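You operate a simulated robot arm through the tools that you are given. There is no shell and no other tool. Be economical: measure what you need, move in short steps, check, and stop when the job is done.

Carry out the task below with a simulated two-armed robot. There is one attempt and no reset: what you move stays moved.

Task
Take the lid off the yellow pot on the top of the front cross table and lay it down there. Put the piece of clay on the top of the front wall-side table away in the top tray of the trolley. Fetch the yellow toy house from the top of the front wall-side table and set it on the grey paper pack there. Put the name sign labelled "Wendy" from the top of the big grey block on top of the green block and the name sign labelled "Rohan" on top of the box there. Put the bottle that says "pink" from the top of the big grey block in the inside of the teal tray and the bottle marked "yellow" on the top of the front wall-side table. Any order will do. Set down upright: toy house, name sign, bottle.
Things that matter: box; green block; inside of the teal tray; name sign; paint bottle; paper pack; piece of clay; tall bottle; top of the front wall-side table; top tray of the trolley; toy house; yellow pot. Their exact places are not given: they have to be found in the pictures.

It is judged by the outcome, as a careful person would: the job done as asked, and still so three seconds after it is handed in. It fails if anything else is knocked over, pushed out of place, dropped, spilled or broken. A push-on lid holds only when it is set on centred and level and pressed home; a screw cap is set on level and turned clockwise until tight.

Robot
Two 7-joint arms with three-finger grippers on one trunk, on a base that drives. Base frame: it is fixed to the floor where the robot stands at the start and does not move with it; the origin is under the middle of the robot, x ahead of it, y to its left, z up. Units: mm, rad, N and s.
The left shoulder is at the start at [50, 154, 979], the right one opposite. With the tool pointing down near the work surface each hand reaches from about 240 to 640 mm from the robot's upright axis, wherever it stands, measured 20 degrees to its own side. Places, roughly: box [-4000, -250, 750]; green block (7x10x4 cm) [-4000, 200, 800]; inside of the teal tray (28x16 cm) [-4820, 2200, 820]; name sign [-4000, 0, 750]; paint bottle, tall bottle [-4000, 250, 750]; paper pack [-2000, -1250, 750]; piece of clay (6x6x4 cm) [-2800, -1200, 800]; top of the front wall-side table [-2300, -1500, 700]; top tray of the trolley [2700, -4000, 600]; toy house [-2500, -1250, 750]; yellow pot (8x8x8 cm) [500, -100, 800]. Payload 2.69 kg a hand.
The TCP of each hand is the grasp point between the finger pads, 29 mm short of the fingertips. In the tool frame z runs along the fingers and y along their closing line. The gripper opens to 120 mm. The gripper's body begins 78 mm behind the TCP.
Orientation is that of the tool frame in the base frame, as a unit quaternion [w, x, y, z]. With the fingers straight down and closing along the base's y, the tool's x points along the base's -x, its y along +y and its z along -z.

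Tools
- The arms move only by the tool nudge_tool. It takes "left_series", "right_series" or both (then of equal length, played together; a hand with none holds still); each is a list that holds one entry, the list of rows, each a list of 7 numbers: the shift along the base's x, y, z in cm, then the turn, a rotation vector about the base's x, y, z in rad, then the closure in counts, from 0 (fully open) to 255 (shut). In form: [[[x, y, z, rx, ry, rz, jaw], ...]]. A call has 1 to 20 rows; each row is the pose to reach, as a shift and turn from the pose commanded when the call began. A row lasts 0.2 s, in which the tool goes at most 50 mm and 0.15 rad; a call with a longer step from one row to the next is refused whole, and so is a gripper value outside its range. A pose out of reach is approached as far as the arm can. The call stops where the force on the tool passes 40 N (or 10 N more than at its start, if that is more) or the arm is blocked; 0.2 s more then pass. Each finger halts on what it meets, pressing with about 45 N; the grip force reading is that of the motor and also rises with nothing between the fingers. The clock runs only during rows and for 0.2 s after the last one: add rows that repeat a pose to give the fingers time. It gives the time, the measured TCP pose, the force on the tool (base axes), the opening and the grip force at its end, in the units of the frame above (readings bear some noise), with the torque about the TCP (base axes, N m) and any sound that the robot's microphone picked up.
- Cameras (640 x 400 px; columns grow to the right, rows downward): "scene" is now at [166.7, -23.1, 1142.6]; the picture's right is [-0.25, -0.97, 0.00], its down [-0.40, 0.10, -0.91] and it looks along [0.88, -0.23, -0.41] (base axes); focal length 214 px, centre (320, 200). "left" rides on the left gripper at [63, 0, -104] in its tool frame; the picture's right is [0.00, 1.00, 0.00], its down [-0.83, 0.00, -0.56] and it looks along [-0.56, 0.00, 0.83] (tool axes); focal length 275 px, centre (320, 200). "right" rides on the right gripper at [63, 0, -104] in its tool frame; the picture's right is [0.00, 1.00, 0.00], its down [-0.83, 0.00, -0.56] and it looks along [-0.56, 0.00, 0.83] (tool axes); focal length 275 px, centre (320, 200).
- camera(camera): a new picture of that camera. It takes no simulated time.
- slide_trunk(by): slides the trunk up (or, below 0, down) by that many mm; the arms and the scene camera ride with it, the base frame stays. It gives what a move gives, with no picture.
- steer(legs): drives the robot by 1 to 6 legs, each [ahead, left, turn to the left] in mm, mm and rad, along the robot's own axes; the way and the turn of a leg run together, so that a leg with both is an arc; at most 1500 mm and 3.142 rad a leg. The arms and the cameras ride along, it lands a little off, and it stops where it bumps. It gives what a move gives.
- aim_head(pan, tilt): turns the head with the scene camera to pan (to the left, within 1.396 rad either way) and tilt (down, from -0.506 to 1.204), counted from straight ahead of the robot. It gives what a move gives.
- pixel_to_xyz(camera, pixels): for up to 12 pixels [column, row] of the newest picture of that camera ("zoom" is the newest enlarged one), the place [x, y, z] in the base frame of the surface seen there, good to about 2 mm. It takes no simulated time.
- enlarge(camera, box): a new picture of the part [left, top, right, bottom] of that camera's present view, enlarged. It takes no simulated time.
- sign_off(): hands the job in; it is judged then, once.

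Keep the steps short. Do not move on a guess: measure, check each grasp and each placing, and mend mistakes. In all there are 131 turns and 146 pictures (those below and enlarged ones count). Leave the grippers open and the arms clear of the work at the hand-in unless told otherwise, and finish with a single line.

The tools are called after ">>>" by a JSON object that holds its "fn" and its "kwargs". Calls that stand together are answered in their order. nudge_tool: Moves the arms, as the interface text tells. Its arguments: {"type":"object","properties":{"left_series":{"type":"array"},"right_series":{"type":"array"}},"required":[]} The other tools are called the same way: slide_trunk (by) slides the trunk up or down; steer (legs) drives the base; aim_head (pan, tilt) turns the head that bears the scene camera; camera (camera) takes a picture; pixel_to_xyz (camera, pixels) gives the place of the surface under pixels of a picture; enlarge (camera, box) takes an enlarged picture of a part of a camera's view; sign_off () hands the job in.

At the start:

```text
clock: 0.0
left_tool_pos: [438.4, 166.4, 1001.7]
left_tool_rot: [0.0, -0.001, 1.0, -0.001]
left_contact_force: [0.1, -1.2, 0.9]
left_wrist_torque: [0.01, 0.02, -0.02]
left_grip_width: 120.0
left_finger_force: 0.0
right_tool_pos: [302.6, -161.0, 1059.0]
right_tool_rot: [0.0, 0.0, 1.0, 0.0]
right_contact_force: [-0.7, 0.5, -0.4]
right_wrist_torque: [-0.03, 0.05, 0.01]
right_grip_width: 119.9
right_finger_force: 0.0
trunk travel left (down, up): [-350.0, 88.0]
robot x, y, heading: [-1.0, -0.9, -0.001]
head pan, tilt: [-0.257, 0.422]
```

scene: 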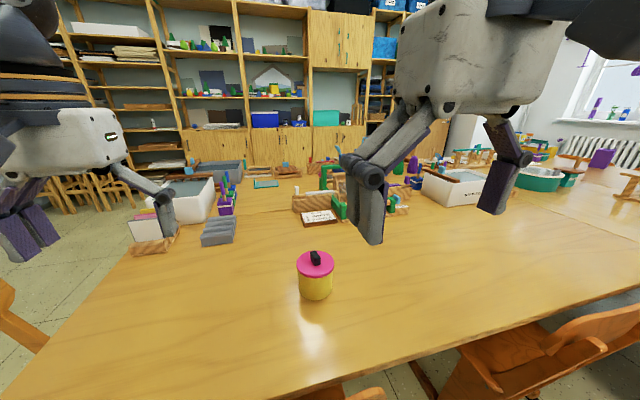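
right: 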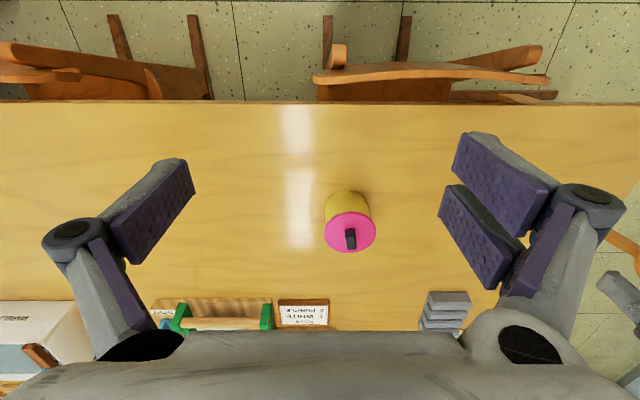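
left: 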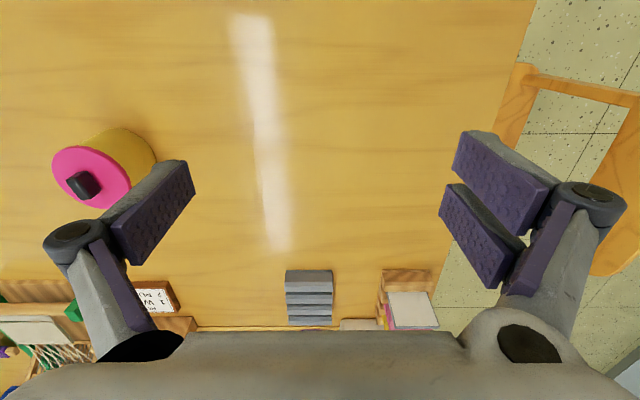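

I see the yellow pot with a pink lid and a dark knob at about (315,257) in the scene. First I enlarge and measure it.

>>> {"fn": "enlarge", "kwargs": {"camera": "scene", "box": [270, 230, 366, 310]}}

>>> {"fn": "pixel_to_xyz", "kwargs": {"camera": "scene", "pixels": [[315, 254], [315, 262], [300, 265], [331, 263], [315, 272], [315, 290], [250, 320], [380, 320]]}}

>>> {"fn": "pixel_to_xyz", "kwargs": {"camera": "right", "pixels": [[350, 232], [350, 246], [345, 238], [355, 238], [326, 232], [375, 232], [350, 213], [350, 251], [300, 260]]}}

```text
5.00 times, centred on (318, 270) of scene
```

zoom: 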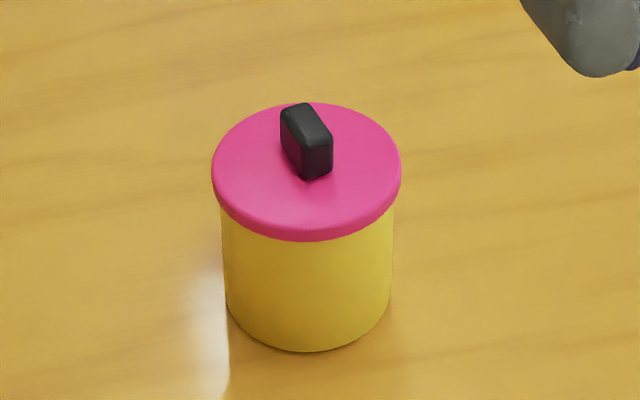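

```text
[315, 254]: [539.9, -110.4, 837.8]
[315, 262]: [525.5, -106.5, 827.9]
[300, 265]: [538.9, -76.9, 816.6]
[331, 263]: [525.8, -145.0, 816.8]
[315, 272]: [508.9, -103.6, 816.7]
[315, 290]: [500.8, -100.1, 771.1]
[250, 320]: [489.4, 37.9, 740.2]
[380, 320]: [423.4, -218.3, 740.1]
```

```text
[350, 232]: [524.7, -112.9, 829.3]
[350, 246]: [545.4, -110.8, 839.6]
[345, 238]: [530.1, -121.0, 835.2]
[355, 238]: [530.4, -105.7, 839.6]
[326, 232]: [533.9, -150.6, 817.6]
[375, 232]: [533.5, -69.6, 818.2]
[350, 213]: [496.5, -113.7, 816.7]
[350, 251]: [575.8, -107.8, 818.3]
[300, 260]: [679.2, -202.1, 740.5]
```

The knob is about at x 537, y -112, top 840; the lid top is at 818. I move the right hand above it, open, staying high, then look.

>>> {"fn": "nudge_tool", "kwargs": {"right_series": [[[3.9, 0.8, -2.2, 0, 0, 0, 0], [7.8, 1.6, -4.4, 0, 0, 0, 0], [11.7, 2.4, -6.6, 0, 0, 0, 0], [15.6, 3.2, -8.8, 0, 0, 0, 0], [19.5, 4.0, -11.0, 0, 0, 0, 0], [23.5, 4.9, -13, 0, 0, 0, 60], [23.5, 4.9, -13, 0, 0, 0, 130], [23.5, 4.9, -13, 0, 0, 0, 130]]]}}

>>> {"fn": "camera", "kwargs": {"camera": "right"}}

>>> {"fn": "enlarge", "kwargs": {"camera": "right", "box": [240, 200, 400, 300]}}

```text
clock: 1.8
left_tool_pos: [438.0, 166.6, 1003.2]
left_tool_rot: [0.0, 0.0, 1.0, 0.0]
left_contact_force: [-0.3, -0.3, -0.1]
left_wrist_torque: [0.02, 0.0, 0.0]
left_grip_width: 120.0
left_finger_force: 0.0
right_tool_pos: [539.8, -114.2, 929.7]
right_tool_rot: [0.0, 0.0, 1.0, 0.0]
right_contact_force: [-0.2, 0.2, 0.4]
right_wrist_torque: [-0.03, -0.02, -0.02]
right_grip_width: 58.5
right_finger_force: 0.1
trunk travel left (down, up): [-350.0, 88.0]
robot x, y, heading: [-2.3, 1.0, 0.002]
head pan, tilt: [-0.257, 0.422]
```

```text
141 pictures are left
```

right: 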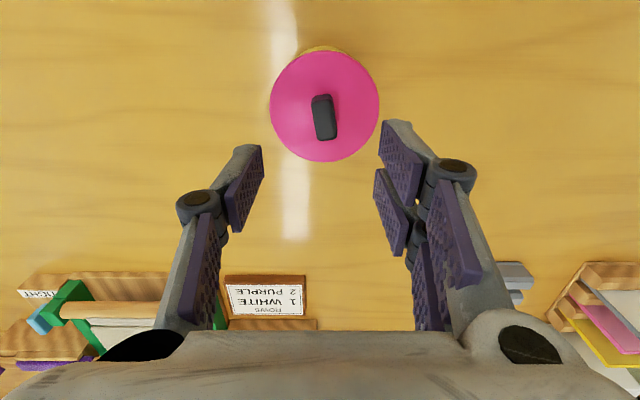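

```text
4.00 times, centred on (320, 250) of right
```

zoom: 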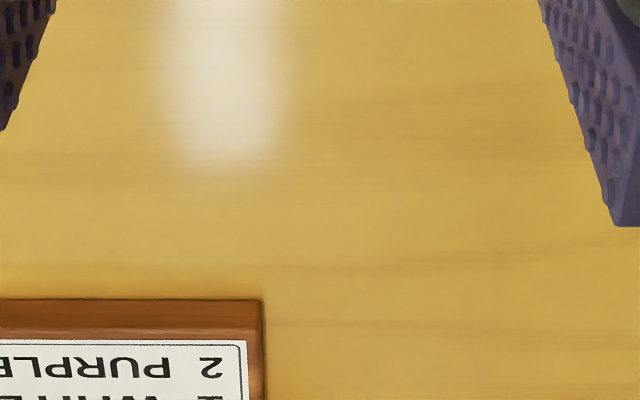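

The knob leans slightly from (320,97) to (328,138). I measure it here.

>>> {"fn": "pixel_to_xyz", "kwargs": {"camera": "right", "pixels": [[321, 98], [327, 137], [315, 115], [333, 115], [323, 117], [272, 105], [378, 105], [322, 160], [322, 53]]}}

```text
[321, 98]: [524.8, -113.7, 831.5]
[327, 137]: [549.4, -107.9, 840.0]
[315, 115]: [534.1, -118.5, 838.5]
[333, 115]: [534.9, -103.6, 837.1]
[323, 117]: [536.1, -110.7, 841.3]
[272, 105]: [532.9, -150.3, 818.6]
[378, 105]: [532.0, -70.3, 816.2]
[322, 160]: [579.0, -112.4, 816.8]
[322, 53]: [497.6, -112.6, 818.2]
```

Centre (537,-110.5), axis turned about 0.2 rad. I turn, descend to tips just above the lid, and close.

>>> {"fn": "nudge_tool", "kwargs": {"right_series": [[[-0.3, 0.35, -2, 0, 0, 0.1, 130], [-0.3, 0.35, -5, 0, 0, 0.2, 130], [-0.3, 0.35, -7.0, 0, 0, 0.2, 130], [-0.3, 0.35, -7.8, 0, 0, 0.2, 130], [-0.3, 0.35, -7.8, 0, 0, 0.2, 255], [-0.3, 0.35, -7.8, 0, 0, 0.2, 255], [-0.3, 0.35, -7.8, 0, 0, 0.2, 255], [-0.3, 0.35, -7.8, 0, 0, 0.2, 255]]]}}

>>> {"fn": "camera", "kwargs": {"camera": "right"}}

```text
clock: 3.6
left_tool_pos: [439.0, 165.9, 1001.2]
left_tool_rot: [0.0, 0.001, 1.0, 0.0]
left_contact_force: [-0.6, 0.0, -0.2]
left_wrist_torque: [0.0, 0.01, 0.04]
left_grip_width: 120.1
left_finger_force: 0.1
right_tool_pos: [535.8, -109.8, 851.0]
right_tool_rot: [0.0, -0.1, 0.995, 0.0]
right_contact_force: [-0.3, -0.1, -0.1]
right_wrist_torque: [-0.01, -0.01, -0.02]
right_grip_width: 14.7
right_finger_force: 40.8
trunk travel left (down, up): [-350.0, 88.0]
robot x, y, heading: [-0.4, 0.6, 0.005]
head pan, tilt: [-0.257, 0.422]
heard: snap
```

```text
139 pictures are left
```

right: 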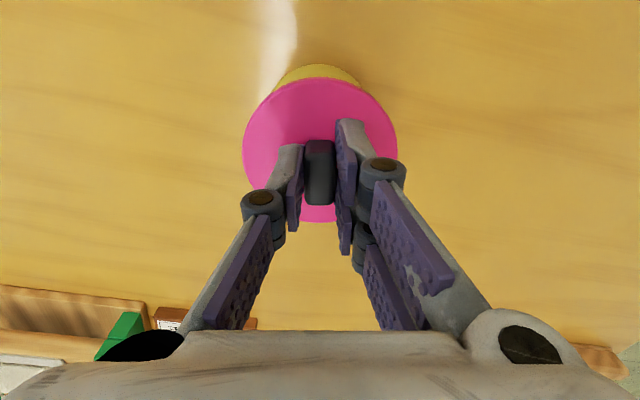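

Gripped at 14.7 mm. Now a slow straight pull of 2 cm, then a look to see whether the pot follows.

>>> {"fn": "nudge_tool", "kwargs": {"right_series": [[[0, 0, 0.3, 0, 0, 0, 255], [0, 0, 0.6, 0, 0, 0, 255], [0, 0, 1.0, 0, 0, 0, 255], [0, 0, 1.5, 0, 0, 0, 255], [0, 0, 2.0, 0, 0, 0, 255]]]}}

>>> {"fn": "camera", "kwargs": {"camera": "scene"}}

>>> {"fn": "enlarge", "kwargs": {"camera": "scene", "box": [270, 230, 366, 310]}}

```text
clock: 4.8
left_tool_pos: [438.8, 167.6, 1002.6]
left_tool_rot: [0.0, 0.0, 1.0, 0.0]
left_contact_force: [-1.2, 0.3, 0.7]
left_wrist_torque: [-0.02, -0.03, -0.01]
left_grip_width: 120.1
left_finger_force: 0.1
right_tool_pos: [535.4, -109.6, 871.1]
right_tool_rot: [0.0, -0.101, 0.995, 0.0]
right_contact_force: [0.4, 0.7, 0.3]
right_wrist_torque: [-0.03, 0.04, 0.01]
right_grip_width: 15.3
right_finger_force: 41.3
trunk travel left (down, up): [-350.0, 88.0]
robot x, y, heading: [-1.3, -3.4, -0.001]
head pan, tilt: [-0.257, 0.422]
```

```text
138 pictures are left
```

scene: 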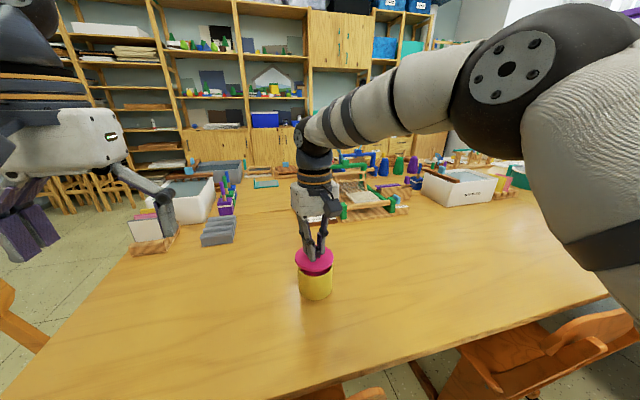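

```text
5.00 times, centred on (318, 270) of scene
```

zoom: 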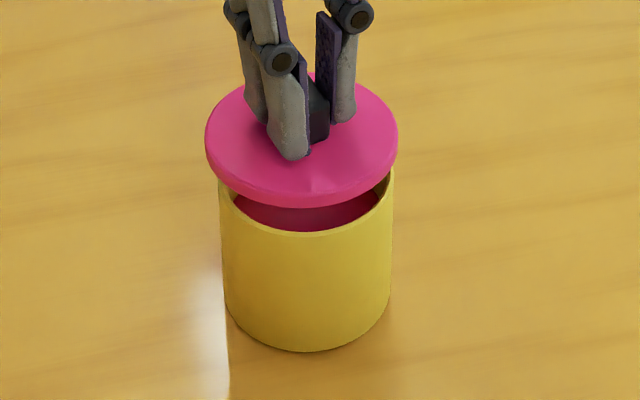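

The lid is off and the pot stayed. I lift clear and carry it to free table at about (420,-250), still high.

>>> {"fn": "nudge_tool", "kwargs": {"right_series": [[[0, 0, 3, 0, 0, 0, 255], [0, 0, 6, 0, 0, 0, 255], [-2.5, -3.5, 6, 0, 0, 0, 255], [-5, -7, 6, 0, 0, 0, 255], [-8, -10.5, 6, 0, 0, 0, 255], [-11.5, -14, 6, 0, 0, 0, 255], [-11.5, -14, 2, 0, 0, 0, 255], [-11.5, -14, -2, 0, 0, 0, 255], [-11.5, -14, -4, 0, 0, 0, 255]]]}}

>>> {"fn": "aim_head", "kwargs": {"pan": -0.5, "tilt": 0.8}}

>>> {"fn": "camera", "kwargs": {"camera": "scene"}}

```text
clock: 6.8
left_tool_pos: [437.9, 166.4, 1001.9]
left_tool_rot: [0.0, 0.0, 1.0, 0.0]
left_contact_force: [0.0, -0.5, 0.7]
left_wrist_torque: [-0.02, -0.01, 0.01]
left_grip_width: 120.1
left_finger_force: 0.1
right_tool_pos: [419.2, -248.9, 830.0]
right_tool_rot: [0.0, -0.099, 0.995, 0.001]
right_contact_force: [-0.3, 0.1, 0.5]
right_wrist_torque: [-0.01, -0.02, -0.01]
right_grip_width: 15.1
right_finger_force: 40.6
trunk travel left (down, up): [-350.0, 88.0]
robot x, y, heading: [-0.6, -0.7, -0.001]
head pan, tilt: [-0.257, 0.422]
```

```text
clock: 7.7
left_tool_pos: [439.4, 165.5, 1001.6]
left_tool_rot: [0.001, -0.001, 1.0, 0.0]
left_contact_force: [0.2, -0.7, -0.7]
left_wrist_torque: [0.0, 0.0, -0.04]
left_grip_width: 119.6
left_finger_force: 0.2
right_tool_pos: [419.1, -247.9, 830.7]
right_tool_rot: [0.0, -0.099, 0.995, 0.0]
right_contact_force: [0.1, 0.0, -0.7]
right_wrist_torque: [0.01, 0.02, 0.01]
right_grip_width: 14.9
right_finger_force: 40.9
trunk travel left (down, up): [-350.0, 88.0]
robot x, y, heading: [0.6, -1.0, 0.001]
head pan, tilt: [-0.499, 0.799]
```

```text
136 pictures are left
```

scene: 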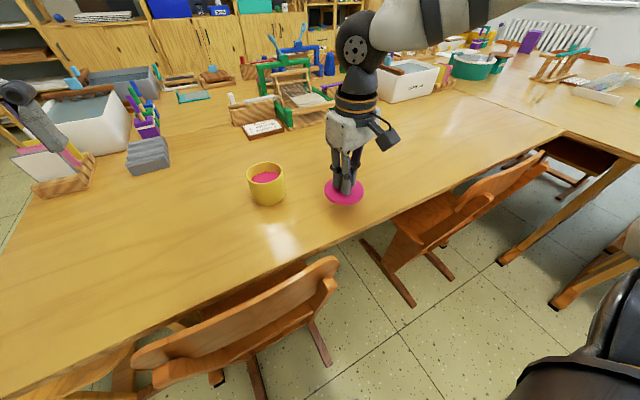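

The lid hangs above free table. I check the table point below, then lower slowly until contact.

>>> {"fn": "pixel_to_xyz", "kwargs": {"camera": "scene", "pixels": [[345, 215], [345, 235], [310, 235], [380, 205], [343, 200]]}}

>>> {"fn": "nudge_tool", "kwargs": {"right_series": [[[0, 0, -1.5, 0, 0, 0, 255], [0, 0, -3.0, 0, 0, 0, 255], [0, 0, -3.6, 0, 0, 0, 255], [0, 0, -3.9, 0, 0, 0, 255], [0, 0, -4.2, 0, 0, 0, 255], [0, 0, -4.5, 0, 0, 0, 255]]]}}

>>> {"fn": "enlarge", "kwargs": {"camera": "scene", "box": [280, 150, 400, 250]}}

```text
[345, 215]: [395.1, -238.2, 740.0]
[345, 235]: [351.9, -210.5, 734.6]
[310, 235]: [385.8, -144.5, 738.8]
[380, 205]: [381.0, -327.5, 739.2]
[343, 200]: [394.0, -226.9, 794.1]
```

```text
clock: 9.1
left_tool_pos: [438.8, 165.2, 1001.6]
left_tool_rot: [0.001, 0.0, 1.0, 0.0]
left_contact_force: [0.4, 0.5, -0.2]
left_wrist_torque: [-0.01, 0.01, 0.0]
left_grip_width: 120.3
left_finger_force: 0.0
right_tool_pos: [420.0, -249.6, 785.9]
right_tool_rot: [0.001, -0.099, 0.995, 0.0]
right_contact_force: [-0.9, -0.3, 0.1]
right_wrist_torque: [-0.02, 0.02, -0.02]
right_grip_width: 14.6
right_finger_force: 40.4
trunk travel left (down, up): [-350.0, 88.0]
robot x, y, heading: [2.0, -3.9, 0.001]
head pan, tilt: [-0.499, 0.799]
```

```text
4.00 times, centred on (340, 200) of scene
```

zoom: 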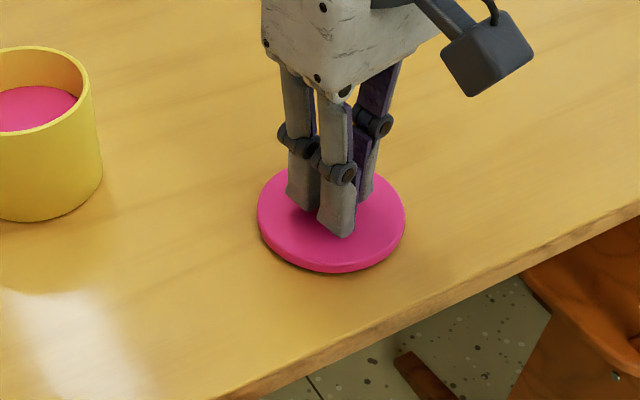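

Still about no contact force at 786. I lower a bit further slowly.

>>> {"fn": "nudge_tool", "kwargs": {"right_series": [[[0, 0, -0.1, 0, 0, 0, 255], [0, 0, -0.2, 0, 0, 0, 255], [0, 0, -0.3, 0, 0, 0, 255], [0, 0, -0.4, 0, 0, 0, 255], [0, 0, -0.5, 0, 0, 0, 255]]]}}

```text
clock: 10.2
left_tool_pos: [436.4, 166.6, 1002.9]
left_tool_rot: [0.002, -0.001, 1.0, 0.001]
left_contact_force: [-0.5, 0.5, 0.4]
left_wrist_torque: [-0.02, -0.01, 0.02]
left_grip_width: 119.8
left_finger_force: 0.1
right_tool_pos: [419.0, -249.7, 784.5]
right_tool_rot: [0.004, -0.1, 0.995, -0.002]
right_contact_force: [-6.2, -1.2, 24.9]
right_wrist_torque: [0.0, 0.38, 0.01]
right_grip_width: 14.7
right_finger_force: 40.2
trunk travel left (down, up): [-350.0, 88.0]
robot x, y, heading: [-0.7, 4.0, 0.001]
head pan, tilt: [-0.499, 0.799]
stopped in row 5 (right hand): the force on the tool passed its limit at 42 N (the readings are from after the stop); the commanded pose is now the measured one
```

Contact is made. I open, rise straight up, and check.

>>> {"fn": "nudge_tool", "kwargs": {"right_series": [[[0, 0, 0.1, 0, 0, 0, 255], [0, 0, 0.1, 0, 0, 0, 200], [0, 0, 0.1, 0, 0, 0, 150], [0, 0, 0.1, 0, 0, 0, 150], [0, 0, 3, 0, 0, 0, 150], [0, 0, 7, 0, 0, 0, 150], [0, 0, 12, 0, 0, -0.1, 100], [-4, 0, 17, 0, 0, -0.2, 0], [-8, 3, 21, 0, 0, -0.2, 0], [-12, 6, 24, 0, 0, -0.2, 0]]]}}

>>> {"fn": "camera", "kwargs": {"camera": "scene"}}

```text
refused: row 8 steps farther than a row can; nothing moved
```

```text
134 pictures are left
```

scene: 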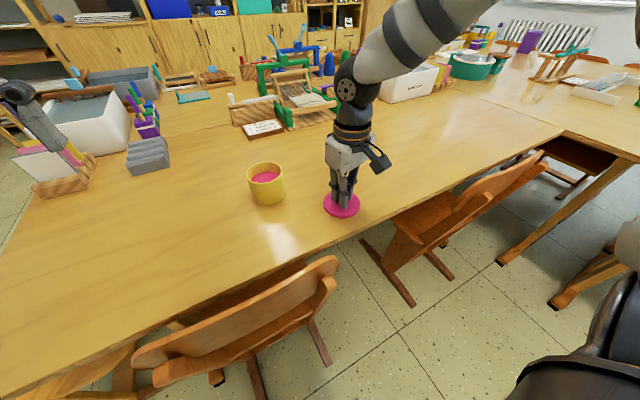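

Same motion in smaller steps.

>>> {"fn": "nudge_tool", "kwargs": {"right_series": [[[0, 0, 0.1, 0, 0, 0, 255], [0, 0, 0.1, 0, 0, 0, 200], [0, 0, 0.1, 0, 0, 0, 150], [0, 0, 0.1, 0, 0, 0, 150], [0, 0, 3, 0, 0, 0, 150], [0, 0, 7, 0, 0, 0, 150], [0, 0, 11, 0, 0, -0.1, 100], [-2, 0, 15, 0, 0, -0.2, 0], [-4, 2, 19, 0, 0, -0.2, 0], [-7, 4, 22, 0, 0, -0.2, 0], [-10, 5, 25, 0, 0, -0.2, 0]]]}}

>>> {"fn": "camera", "kwargs": {"camera": "scene"}}

```text
clock: 12.6
left_tool_pos: [437.6, 166.0, 1002.0]
left_tool_rot: [0.001, -0.001, 1.0, 0.0]
left_contact_force: [1.0, 0.2, -0.8]
left_wrist_torque: [0.01, 0.01, 0.01]
left_grip_width: 120.0
left_finger_force: 0.1
right_tool_pos: [322.4, -198.4, 1035.8]
right_tool_rot: [0.002, 0.0, 1.0, -0.001]
right_contact_force: [-1.0, 0.1, -0.1]
right_wrist_torque: [0.02, 0.01, -0.02]
right_grip_width: 120.2
right_finger_force: 0.0
trunk travel left (down, up): [-350.0, 88.0]
robot x, y, heading: [0.1, 1.4, 0.001]
head pan, tilt: [-0.499, 0.799]
```

```text
133 pictures are left
```

scene: 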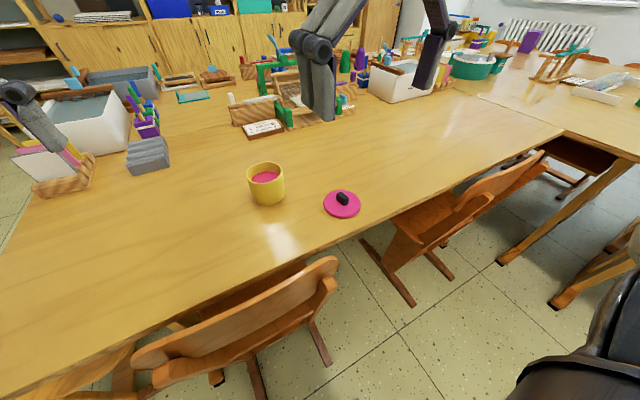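

The lid lies flat and the pot stands. Now I tuck the left hand in and look to both sides with the head to plan driving.

>>> {"fn": "nudge_tool", "kwargs": {"left_series": [[[-4, 1, 2, 0, 0, 0, 0], [-8, 2, 4, 0, 0, 0, 0], [-11, 3, 5, 0, 0, 0, 0]]]}}

>>> {"fn": "aim_head", "kwargs": {"pan": -1.39, "tilt": 0.3}}

>>> {"fn": "camera", "kwargs": {"camera": "scene"}}

>>> {"fn": "aim_head", "kwargs": {"pan": 1.39, "tilt": 0.3}}

>>> {"fn": "camera", "kwargs": {"camera": "scene"}}

```text
clock: 13.4
left_tool_pos: [328.6, 195.8, 1054.4]
left_tool_rot: [0.001, 0.0, 1.0, 0.0]
left_contact_force: [-0.6, 0.6, 0.6]
left_wrist_torque: [-0.02, 0.03, -0.02]
left_grip_width: 119.9
left_finger_force: 0.0
right_tool_pos: [322.8, -196.5, 1034.1]
right_tool_rot: [0.003, 0.0, 1.0, -0.002]
right_contact_force: [0.0, 1.0, 0.3]
right_wrist_torque: [0.02, -0.02, 0.0]
right_grip_width: 119.6
right_finger_force: 0.0
trunk travel left (down, up): [-350.0, 88.0]
robot x, y, heading: [-2.1, 0.4, 0.0]
head pan, tilt: [-0.499, 0.799]
```

```text
clock: 14.6
left_tool_pos: [329.5, 194.7, 1053.5]
left_tool_rot: [0.0, 0.0, 1.0, -0.001]
left_contact_force: [0.1, 0.0, 0.1]
left_wrist_torque: [0.03, 0.0, 0.0]
left_grip_width: 120.0
left_finger_force: 0.1
right_tool_pos: [322.2, -198.7, 1033.4]
right_tool_rot: [0.002, 0.001, 1.0, -0.001]
right_contact_force: [0.4, -0.4, -0.4]
right_wrist_torque: [0.0, 0.02, 0.02]
right_grip_width: 120.0
right_finger_force: 0.1
trunk travel left (down, up): [-350.0, 88.0]
robot x, y, heading: [-0.1, -2.5, 0.0]
head pan, tilt: [-1.389, 0.3]
```

```text
132 pictures are left
```

scene: 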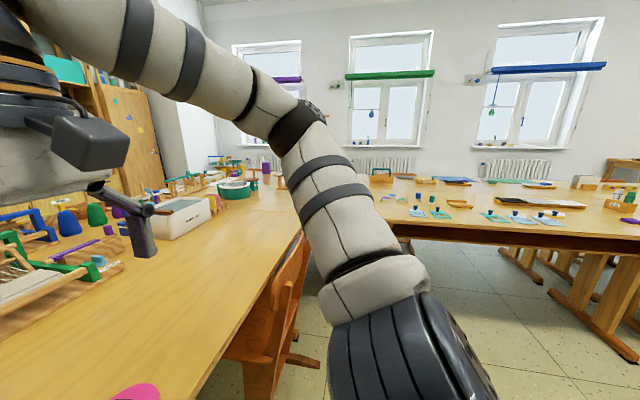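

```text
clock: 17.1
left_tool_pos: [329.0, 195.7, 1052.9]
left_tool_rot: [0.0, 0.0, 1.0, -0.001]
left_contact_force: [0.2, 0.1, 0.1]
left_wrist_torque: [0.01, -0.01, 0.01]
left_grip_width: 119.9
left_finger_force: 0.2
right_tool_pos: [323.1, -198.1, 1034.4]
right_tool_rot: [0.003, 0.0, 1.0, 0.0]
right_contact_force: [-0.6, -0.5, 0.8]
right_wrist_torque: [0.01, -0.03, 0.01]
right_grip_width: 120.1
right_finger_force: 0.1
trunk travel left (down, up): [-350.0, 88.0]
robot x, y, heading: [-0.5, -1.5, -0.0]
head pan, tilt: [1.389, 0.3]
```

```text
131 pictures are left
```

scene: 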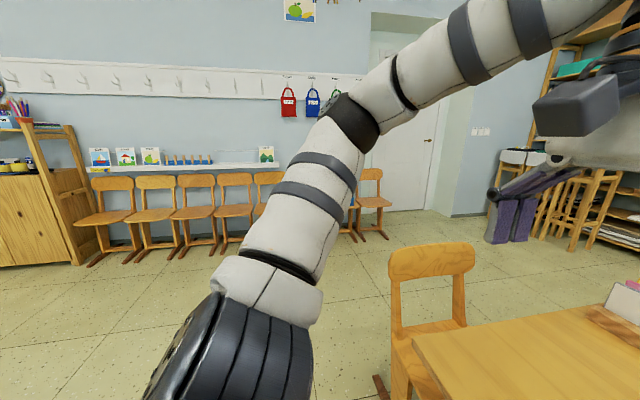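

Left side is open floor. I turn in place to the left so I can see the rear of the room.

>>> {"fn": "steer", "kwargs": {"legs": [[0, 0, 1.57]]}}

>>> {"fn": "aim_head", "kwargs": {"pan": 1.2, "tilt": 0.25}}

>>> {"fn": "camera", "kwargs": {"camera": "scene"}}

```text
clock: 21.3
left_tool_pos: [-193.4, 330.3, 1053.8]
left_tool_rot: [0.0, 0.707, -0.707, 0.0]
left_contact_force: [-1.1, 0.4, -0.6]
left_wrist_torque: [-0.02, -0.04, 0.0]
left_grip_width: 119.8
left_finger_force: 0.0
right_tool_pos: [198.8, 322.3, 1033.9]
right_tool_rot: [0.003, -0.707, 0.708, 0.001]
right_contact_force: [-0.9, -0.1, -0.3]
right_wrist_torque: [0.02, 0.03, 0.0]
right_grip_width: 120.0
right_finger_force: 0.1
trunk travel left (down, up): [-350.0, 88.0]
robot x, y, heading: [-0.6, 0.9, 1.572]
head pan, tilt: [1.389, 0.3]
```

```text
clock: 22.0
left_tool_pos: [-194.2, 329.6, 1053.1]
left_tool_rot: [0.0, -0.706, 0.708, 0.0]
left_contact_force: [0.6, -0.6, 0.1]
left_wrist_torque: [0.01, 0.01, -0.01]
left_grip_width: 120.1
left_finger_force: 0.0
right_tool_pos: [198.6, 322.0, 1034.1]
right_tool_rot: [0.002, -0.706, 0.708, 0.001]
right_contact_force: [-0.4, -0.1, 0.7]
right_wrist_torque: [-0.04, 0.01, -0.02]
right_grip_width: 119.9
right_finger_force: 0.0
trunk travel left (down, up): [-350.0, 88.0]
robot x, y, heading: [1.4, 0.3, 1.57]
head pan, tilt: [1.201, 0.25]
```

```text
130 pictures are left
```

scene: 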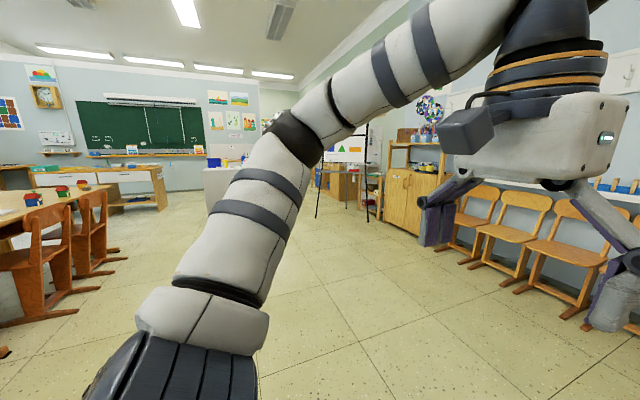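

I turn another quarter to face the rear of the room.

>>> {"fn": "steer", "kwargs": {"legs": [[0, 0, 1.57]]}}

>>> {"fn": "aim_head", "kwargs": {"pan": 0.35, "tilt": 0.25}}

>>> {"fn": "camera", "kwargs": {"camera": "scene"}}

```text
clock: 26.3
left_tool_pos: [-322.8, -207.0, 1053.4]
left_tool_rot: [0.0, 1.0, 0.018, -0.001]
left_contact_force: [-0.5, 0.2, 0.3]
left_wrist_torque: [0.03, 0.03, 0.01]
left_grip_width: 120.4
left_finger_force: 0.0
right_tool_pos: [-330.5, 186.0, 1034.0]
right_tool_rot: [-0.001, 1.0, 0.019, -0.003]
right_contact_force: [-0.3, -0.4, -0.2]
right_wrist_torque: [0.02, 0.02, -0.04]
right_grip_width: 119.9
right_finger_force: 0.0
trunk travel left (down, up): [-350.0, 88.0]
robot x, y, heading: [0.4, 0.0, -3.106]
head pan, tilt: [1.201, 0.25]
```

```text
clock: 27.5
left_tool_pos: [-322.5, -207.4, 1053.6]
left_tool_rot: [0.0, 1.0, 0.018, 0.0]
left_contact_force: [0.0, 0.1, -0.1]
left_wrist_torque: [0.0, -0.01, -0.01]
left_grip_width: 120.0
left_finger_force: 0.0
right_tool_pos: [-331.0, 186.4, 1033.1]
right_tool_rot: [0.0, 1.0, 0.018, -0.003]
right_contact_force: [-0.5, 0.3, 0.4]
right_wrist_torque: [-0.02, -0.03, -0.01]
right_grip_width: 120.1
right_finger_force: 0.1
trunk travel left (down, up): [-350.0, 88.0]
robot x, y, heading: [-2.4, -3.3, -3.104]
head pan, tilt: [0.351, 0.25]
```

```text
129 pictures are left
```

scene: 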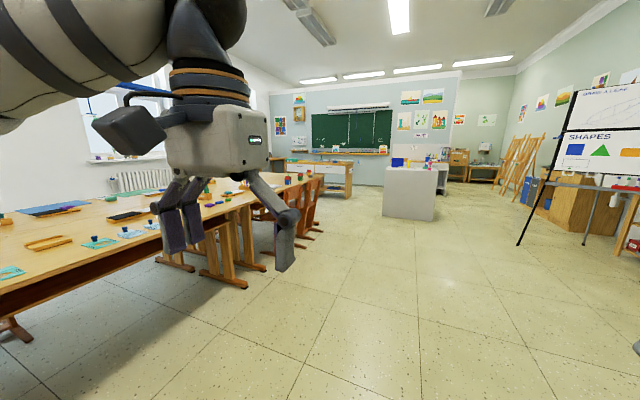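

I see the big grey block at (410,190) and the wall-side table at left. I zoom into both.

>>> {"fn": "enlarge", "kwargs": {"camera": "scene", "box": [360, 130, 480, 230]}}

>>> {"fn": "enlarge", "kwargs": {"camera": "scene", "box": [180, 150, 340, 270]}}

>>> {"fn": "pixel_to_xyz", "kwargs": {"camera": "scene", "pixels": [[382, 216], [434, 219], [410, 168], [290, 240], [340, 260], [230, 215], [310, 180], [345, 195], [300, 300], [500, 300], [235, 283], [350, 330]]}}

```text
4.00 times, centred on (420, 180) of scene
```

zoom: 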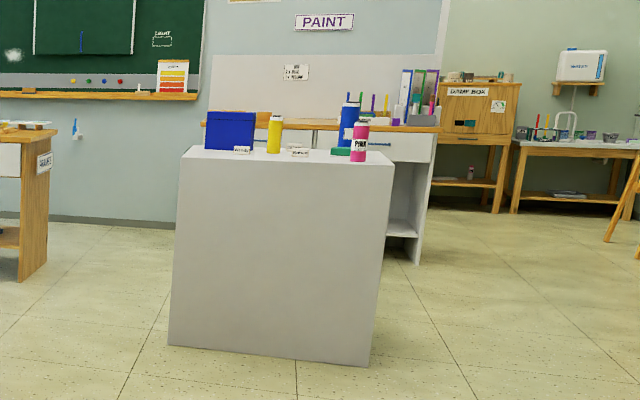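

```text
3.33 times, centred on (260, 210) of scene
```

zoom: 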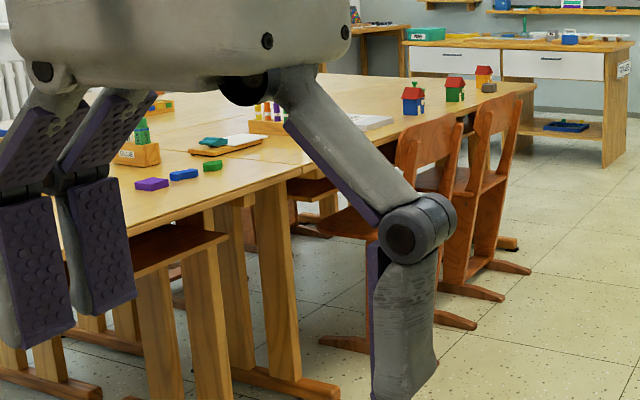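

```text
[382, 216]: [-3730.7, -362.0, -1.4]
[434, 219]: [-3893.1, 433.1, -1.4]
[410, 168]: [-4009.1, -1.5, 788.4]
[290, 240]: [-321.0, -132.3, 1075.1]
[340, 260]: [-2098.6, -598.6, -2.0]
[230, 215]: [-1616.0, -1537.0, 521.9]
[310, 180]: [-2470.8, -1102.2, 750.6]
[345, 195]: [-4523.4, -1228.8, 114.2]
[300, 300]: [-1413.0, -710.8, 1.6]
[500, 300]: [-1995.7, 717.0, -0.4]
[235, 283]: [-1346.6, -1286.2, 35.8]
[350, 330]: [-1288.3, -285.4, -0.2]
```

The block's top is at z≈788 with signs, bottles, blue box and green block. I drive along the free aisle to x≈-2950 and look again.

>>> {"fn": "steer", "kwargs": {"legs": [[0, 0, -0.037], [1500, -40, 0], [1450, -20, 0]]}}

>>> {"fn": "aim_head", "kwargs": {"pan": 0.0, "tilt": 0.4}}

>>> {"fn": "camera", "kwargs": {"camera": "scene"}}

>>> {"fn": "aim_head", "kwargs": {"pan": 1.3, "tilt": 0.35}}

>>> {"fn": "camera", "kwargs": {"camera": "scene"}}

>>> {"fn": "aim_head", "kwargs": {"pan": -0.9, "tilt": 0.35}}

>>> {"fn": "camera", "kwargs": {"camera": "scene"}}

```text
refused: leg 2 is longer than a leg can be; nothing moved
```

```text
clock: 28.3
left_tool_pos: [-321.0, -206.3, 1052.5]
left_tool_rot: [0.0, 1.0, 0.019, -0.001]
left_contact_force: [0.7, 0.0, 0.2]
left_wrist_torque: [0.02, 0.03, 0.02]
left_grip_width: 119.7
left_finger_force: 0.2
right_tool_pos: [-329.0, 185.4, 1034.6]
right_tool_rot: [-0.001, 1.0, 0.018, -0.003]
right_contact_force: [0.3, 1.2, -0.1]
right_wrist_torque: [0.02, 0.01, -0.01]
right_grip_width: 120.1
right_finger_force: 0.0
trunk travel left (down, up): [-350.0, 88.0]
robot x, y, heading: [1.9, -0.9, -3.106]
head pan, tilt: [0.0, 0.4]
```

```text
126 pictures are left
```

scene: 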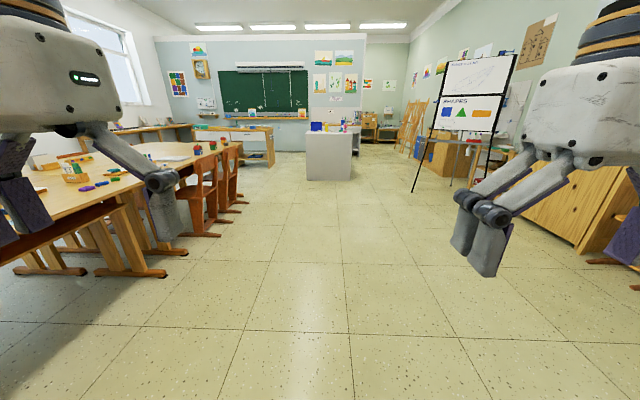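

```text
clock: 29.8
left_tool_pos: [-322.7, -207.1, 1053.4]
left_tool_rot: [0.0, 1.0, 0.018, 0.0]
left_contact_force: [0.1, 1.3, 0.3]
left_wrist_torque: [-0.03, -0.02, 0.03]
left_grip_width: 119.9
left_finger_force: 0.1
right_tool_pos: [-330.0, 185.2, 1034.0]
right_tool_rot: [-0.001, 1.0, 0.018, -0.002]
right_contact_force: [0.0, 0.0, 0.9]
right_wrist_torque: [0.01, -0.01, 0.01]
right_grip_width: 120.1
right_finger_force: 0.1
trunk travel left (down, up): [-350.0, 88.0]
robot x, y, heading: [5.6, 0.1, -3.105]
head pan, tilt: [1.3, 0.351]
```

```text
125 pictures are left
```

scene: 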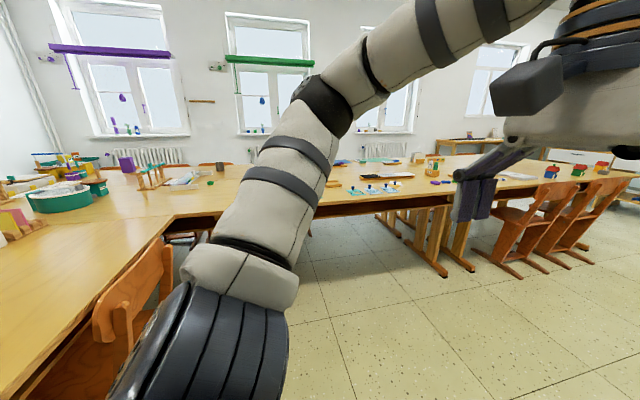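

```text
clock: 31.9
left_tool_pos: [-321.6, -207.5, 1053.7]
left_tool_rot: [0.0, 1.0, 0.019, 0.0]
left_contact_force: [0.3, 0.7, -0.6]
left_wrist_torque: [0.01, 0.02, 0.0]
left_grip_width: 120.1
left_finger_force: 0.0
right_tool_pos: [-330.2, 185.7, 1033.8]
right_tool_rot: [-0.001, 1.0, 0.018, -0.004]
right_contact_force: [0.1, 0.8, -0.3]
right_wrist_torque: [0.03, 0.03, 0.04]
right_grip_width: 119.8
right_finger_force: 0.0
trunk travel left (down, up): [-350.0, 88.0]
robot x, y, heading: [-0.6, -1.1, -3.104]
head pan, tilt: [-0.901, 0.351]
```

```text
124 pictures are left
```

scene: 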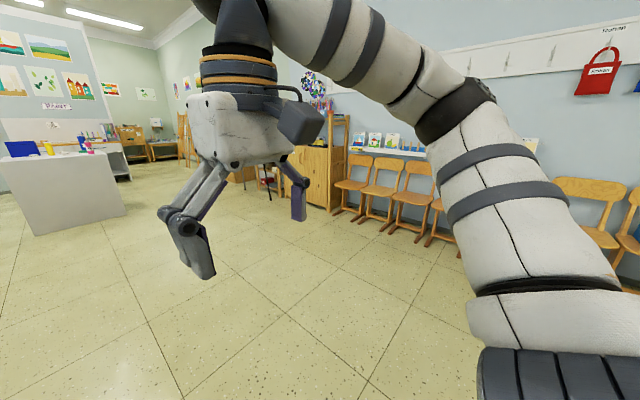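

The leg was slightly too long. I drive in shorter legs.

>>> {"fn": "steer", "kwargs": {"legs": [[0, 0, -0.037], [1450, -30, 0], [1450, -20, 0]]}}

>>> {"fn": "aim_head", "kwargs": {"pan": 0.0, "tilt": 0.5}}

>>> {"fn": "camera", "kwargs": {"camera": "scene"}}

```text
clock: 46.5
left_tool_pos: [-3286.5, -100.0, 1053.2]
left_tool_rot: [0.0, 1.0, -0.013, 0.0]
left_contact_force: [-0.8, 0.0, 0.3]
left_wrist_torque: [0.0, -0.03, -0.01]
left_grip_width: 120.0
left_finger_force: 0.1
right_tool_pos: [-3269.1, 293.2, 1033.8]
right_tool_rot: [-0.001, 1.0, -0.012, -0.003]
right_contact_force: [0.8, -0.3, 0.3]
right_wrist_torque: [0.02, -0.03, 0.0]
right_grip_width: 119.9
right_finger_force: 0.2
trunk travel left (down, up): [-350.0, 88.0]
robot x, y, heading: [-2952.2, 86.0, 3.116]
head pan, tilt: [-0.901, 0.351]
```

```text
clock: 47.7
left_tool_pos: [-3286.2, -99.7, 1052.5]
left_tool_rot: [0.0, 1.0, -0.012, -0.001]
left_contact_force: [0.3, -0.4, -0.2]
left_wrist_torque: [-0.03, -0.01, -0.01]
left_grip_width: 119.9
left_finger_force: 0.1
right_tool_pos: [-3268.8, 292.3, 1032.8]
right_tool_rot: [0.0, 1.0, -0.012, -0.003]
right_contact_force: [0.1, -0.8, 0.7]
right_wrist_torque: [0.0, -0.01, 0.04]
right_grip_width: 120.1
right_finger_force: 0.1
trunk travel left (down, up): [-350.0, 88.0]
robot x, y, heading: [-2953.0, 87.7, 3.111]
head pan, tilt: [0.0, 0.499]
```

```text
123 pictures are left
```

scene: 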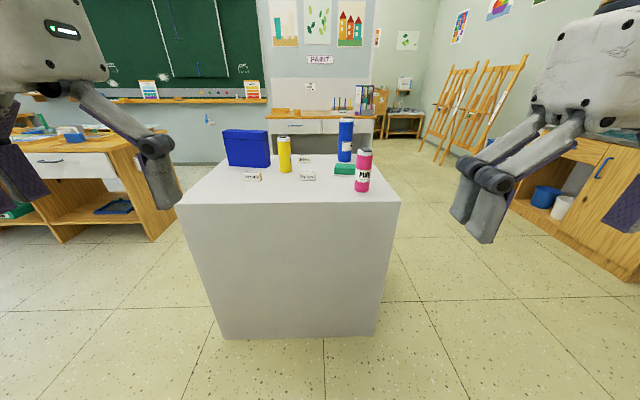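

>>> {"fn": "enlarge", "kwargs": {"camera": "scene", "box": [200, 100, 400, 225]}}

>>> {"fn": "pixel_to_xyz", "kwargs": {"camera": "scene", "pixels": [[186, 203], [392, 203], [254, 177], [308, 176], [305, 159], [285, 142], [285, 170], [364, 153], [363, 188], [347, 140], [344, 168], [245, 134]]}}

```text
3.20 times, centred on (300, 162) of scene
```

zoom: 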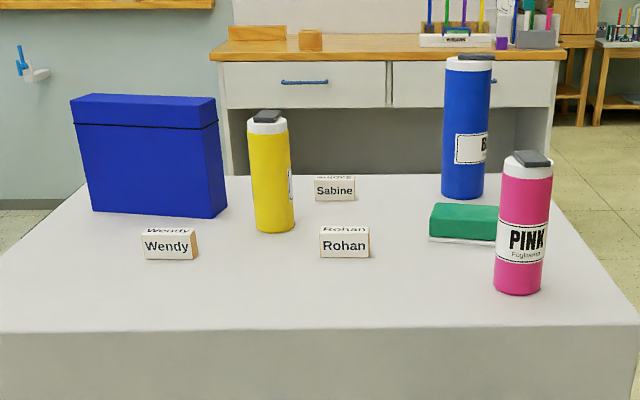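

```text
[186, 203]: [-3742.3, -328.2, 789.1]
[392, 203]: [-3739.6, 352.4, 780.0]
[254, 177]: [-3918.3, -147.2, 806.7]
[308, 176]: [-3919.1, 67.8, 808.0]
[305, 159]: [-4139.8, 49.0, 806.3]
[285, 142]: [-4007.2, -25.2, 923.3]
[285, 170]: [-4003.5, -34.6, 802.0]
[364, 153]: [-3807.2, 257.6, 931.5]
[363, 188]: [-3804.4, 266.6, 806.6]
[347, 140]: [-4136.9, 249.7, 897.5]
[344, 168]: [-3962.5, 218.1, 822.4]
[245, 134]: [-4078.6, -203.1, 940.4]
```

Signs: Wendy (254,177), Rohan (308,176), Sabine (305,159). I drive closer, leaving about 340 mm to the block face, and look down.

>>> {"fn": "steer", "kwargs": {"legs": [[0, 0, 0.03], [440, 70, 0]]}}

>>> {"fn": "aim_head", "kwargs": {"pan": 0.0, "tilt": 0.6}}

>>> {"fn": "camera", "kwargs": {"camera": "scene"}}

>>> {"fn": "camera", "kwargs": {"camera": "left"}}

>>> {"fn": "camera", "kwargs": {"camera": "right"}}

```text
clock: 50.7
left_tool_pos: [-3713.8, -183.0, 1053.1]
left_tool_rot: [0.0, 1.0, 0.004, 0.0]
left_contact_force: [-0.2, -0.5, 0.8]
left_wrist_torque: [-0.02, -0.03, -0.01]
left_grip_width: 119.9
left_finger_force: 0.1
right_tool_pos: [-3709.7, 209.5, 1032.8]
right_tool_rot: [-0.001, 1.0, 0.005, -0.002]
right_contact_force: [-0.2, 0.3, 0.3]
right_wrist_torque: [-0.01, -0.02, 0.04]
right_grip_width: 119.7
right_finger_force: 0.0
trunk travel left (down, up): [-350.0, 88.0]
robot x, y, heading: [-3389.5, 13.7, -3.138]
head pan, tilt: [0.0, 0.499]
```

```text
clock: 51.4
left_tool_pos: [-3712.6, -184.2, 1053.5]
left_tool_rot: [0.001, 1.0, 0.004, -0.001]
left_contact_force: [0.6, -1.2, 0.7]
left_wrist_torque: [-0.01, -0.01, -0.01]
left_grip_width: 119.9
left_finger_force: 0.2
right_tool_pos: [-3710.3, 209.7, 1033.8]
right_tool_rot: [-0.001, 1.0, 0.004, -0.003]
right_contact_force: [0.2, -0.8, -0.1]
right_wrist_torque: [0.02, 0.01, 0.03]
right_grip_width: 119.8
right_finger_force: 0.1
trunk travel left (down, up): [-350.0, 88.0]
robot x, y, heading: [-3383.8, 17.6, -3.138]
head pan, tilt: [0.0, 0.6]
```

```text
121 pictures are left
```

scene: 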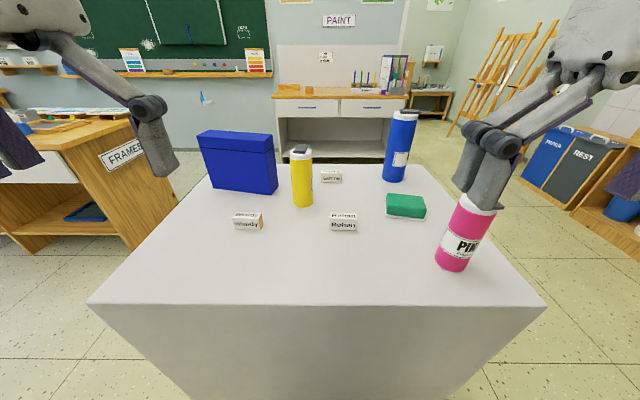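

```text
120 pictures are left
```

left: 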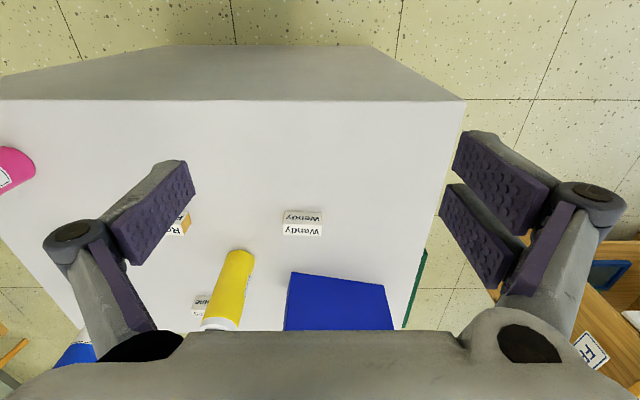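

```text
119 pictures are left
```

right: 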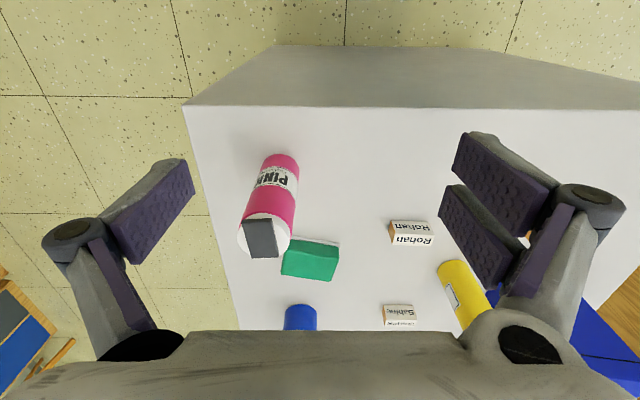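

I measure Wendy, Rohan, the green block and the box top.

>>> {"fn": "pixel_to_xyz", "kwargs": {"camera": "left", "pixels": [[283, 217], [321, 217], [302, 212], [302, 226], [283, 231], [321, 231], [302, 235], [300, 275], [380, 285], [340, 320], [430, 255], [290, 328]]}}

>>> {"fn": "pixel_to_xyz", "kwargs": {"camera": "right", "pixels": [[392, 228], [428, 230], [410, 223], [410, 236], [410, 243], [284, 258], [337, 262], [312, 242], [312, 260], [285, 275], [333, 280], [263, 242]]}}

>>> {"fn": "enlarge", "kwargs": {"camera": "scene", "box": [180, 100, 500, 300]}}

```text
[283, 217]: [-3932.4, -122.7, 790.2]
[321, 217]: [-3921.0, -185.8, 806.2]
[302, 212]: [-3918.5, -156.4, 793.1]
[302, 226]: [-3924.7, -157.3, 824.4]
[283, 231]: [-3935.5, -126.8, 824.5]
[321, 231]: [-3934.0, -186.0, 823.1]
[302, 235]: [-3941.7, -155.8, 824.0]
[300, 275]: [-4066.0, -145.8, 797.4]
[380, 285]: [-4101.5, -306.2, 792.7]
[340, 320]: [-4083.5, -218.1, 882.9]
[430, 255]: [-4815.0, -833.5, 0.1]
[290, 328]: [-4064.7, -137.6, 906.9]
```

```text
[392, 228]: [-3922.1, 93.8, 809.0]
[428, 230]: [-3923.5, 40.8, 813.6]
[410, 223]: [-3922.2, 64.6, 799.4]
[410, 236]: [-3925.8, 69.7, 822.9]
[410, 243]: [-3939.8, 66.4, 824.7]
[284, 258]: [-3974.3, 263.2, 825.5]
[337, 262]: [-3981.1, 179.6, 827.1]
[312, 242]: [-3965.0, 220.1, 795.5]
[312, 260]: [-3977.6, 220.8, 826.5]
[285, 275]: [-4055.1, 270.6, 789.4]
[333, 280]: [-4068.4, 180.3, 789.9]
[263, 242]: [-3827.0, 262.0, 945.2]
```

```text
2.00 times, centred on (340, 200) of scene
```

zoom: 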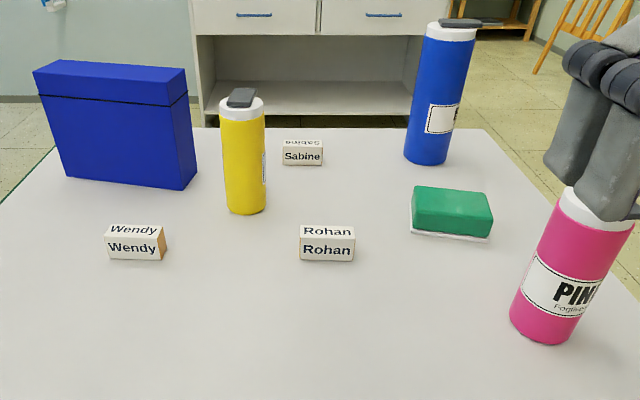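

Each sign is about 60 wide (y), 22 deep, 35 high (789–824); front face at x≈-3922. I move both hands above Wendy (left) and Rohan (right), staying high over the bottles, then check.

>>> {"fn": "nudge_tool", "kwargs": {"left_series": [[[-4.4, 0.6, 0, 0, 0, 0, 20], [-8.8, 1.2, 0, 0, 0, 0, 40], [-13.2, 1.8, 0, 0, 0, 0, 50], [-17.6, 2.4, 0, 0, 0, 0, 50], [-22.1, 2.8, 0, 0, 0, 0, 50], [-22.1, 2.8, -4, 0, 0, 0, 50], [-22.1, 2.8, -8, 0, 0, 0, 50]]], "right_series": [[[-4, -2.8, 1, 0, 0, 0, 20], [-8, -5.6, 1.5, 0, 0, 0, 40], [-12, -8.4, 1.5, 0, 0, 0, 50], [-16, -11.2, 1.5, 0, 0, 0, 50], [-20, -14.2, 1.5, 0, 0, 0, 50], [-22.4, -14.3, -2, 0, 0, 0, 50], [-22.4, -14.3, -6, 0, 0, 0, 50]]]}}

>>> {"fn": "camera", "kwargs": {"camera": "left"}}

>>> {"fn": "camera", "kwargs": {"camera": "right"}}

>>> {"fn": "camera", "kwargs": {"camera": "scene"}}

```text
clock: 53.0
left_tool_pos: [-3933.8, -156.5, 974.5]
left_tool_rot: [0.0, 1.0, 0.003, 0.0]
left_contact_force: [0.3, 0.1, 0.0]
left_wrist_torque: [0.02, -0.01, 0.02]
left_grip_width: 96.2
left_finger_force: 0.1
left hand out of reach, approached as far as the arm can: row 5, 6
right_tool_pos: [-3931.5, 67.8, 974.8]
right_tool_rot: [-0.001, 1.0, 0.004, -0.002]
right_contact_force: [0.0, -0.5, -0.5]
right_wrist_torque: [0.02, 0.01, 0.0]
right_grip_width: 96.5
right_finger_force: 0.0
right hand out of reach, approached as far as the arm can: row 5, 6, 7
trunk travel left (down, up): [-350.0, 88.0]
robot x, y, heading: [-3388.2, 15.2, -3.135]
head pan, tilt: [0.0, 0.6]
```

```text
117 pictures are left
```

left: 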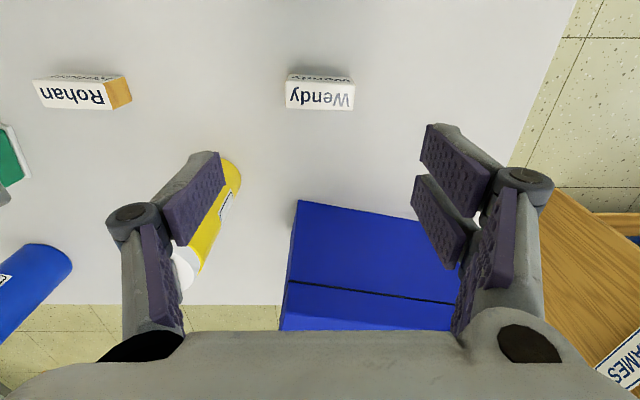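

```text
116 pictures are left
```

right: 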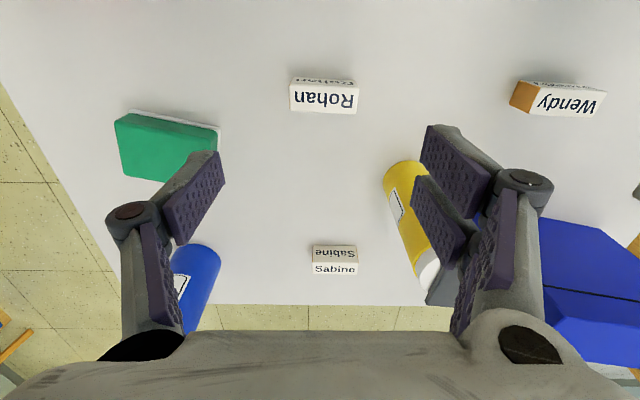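

```text
115 pictures are left
```

scene: 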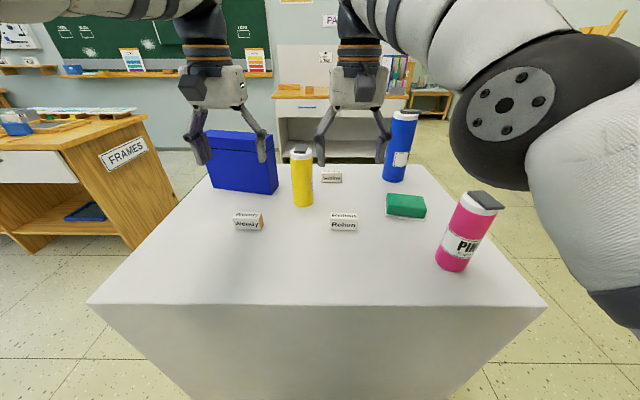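

Both hands are roughly above. I measure the sign tops and the box top precisely from here.

>>> {"fn": "pixel_to_xyz", "kwargs": {"camera": "left", "pixels": [[288, 95], [351, 97], [320, 85], [320, 107], [300, 290], [440, 310], [370, 300], [370, 325], [297, 205], [430, 240], [284, 328]]}}

>>> {"fn": "pixel_to_xyz", "kwargs": {"camera": "right", "pixels": [[292, 96], [356, 100], [325, 86], [325, 110], [124, 120], [215, 133], [170, 150], [118, 130], [130, 172], [172, 183], [570, 320], [600, 355]]}}

>>> {"fn": "enlarge", "kwargs": {"camera": "right", "box": [370, 150, 450, 200]}}

```text
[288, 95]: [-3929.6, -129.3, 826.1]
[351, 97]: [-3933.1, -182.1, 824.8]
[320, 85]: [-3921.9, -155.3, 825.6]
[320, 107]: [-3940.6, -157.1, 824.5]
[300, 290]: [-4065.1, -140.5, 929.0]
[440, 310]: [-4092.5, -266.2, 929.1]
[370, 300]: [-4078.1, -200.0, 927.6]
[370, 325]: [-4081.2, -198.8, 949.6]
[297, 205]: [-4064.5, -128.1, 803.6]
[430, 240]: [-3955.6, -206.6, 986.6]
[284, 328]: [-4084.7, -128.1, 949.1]
```

```text
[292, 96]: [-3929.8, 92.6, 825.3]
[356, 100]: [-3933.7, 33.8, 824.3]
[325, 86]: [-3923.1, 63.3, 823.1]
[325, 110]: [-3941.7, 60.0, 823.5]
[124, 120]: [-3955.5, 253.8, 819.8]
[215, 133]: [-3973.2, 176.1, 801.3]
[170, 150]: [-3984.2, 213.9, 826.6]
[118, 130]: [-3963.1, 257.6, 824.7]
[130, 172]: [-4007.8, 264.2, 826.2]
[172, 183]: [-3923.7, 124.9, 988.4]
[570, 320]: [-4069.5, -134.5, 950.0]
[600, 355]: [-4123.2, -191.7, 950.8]
```

```text
8.00 times, centred on (410, 175) of right
```

zoom: 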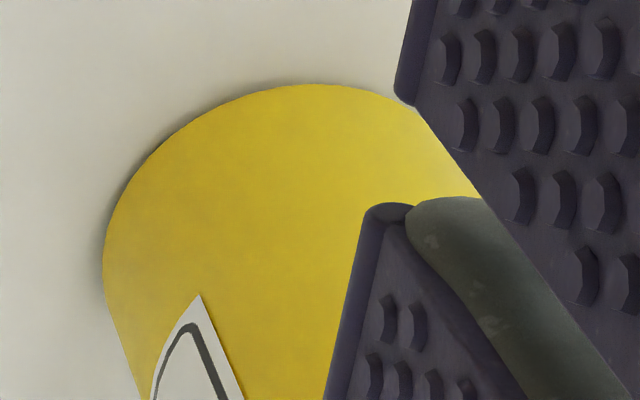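

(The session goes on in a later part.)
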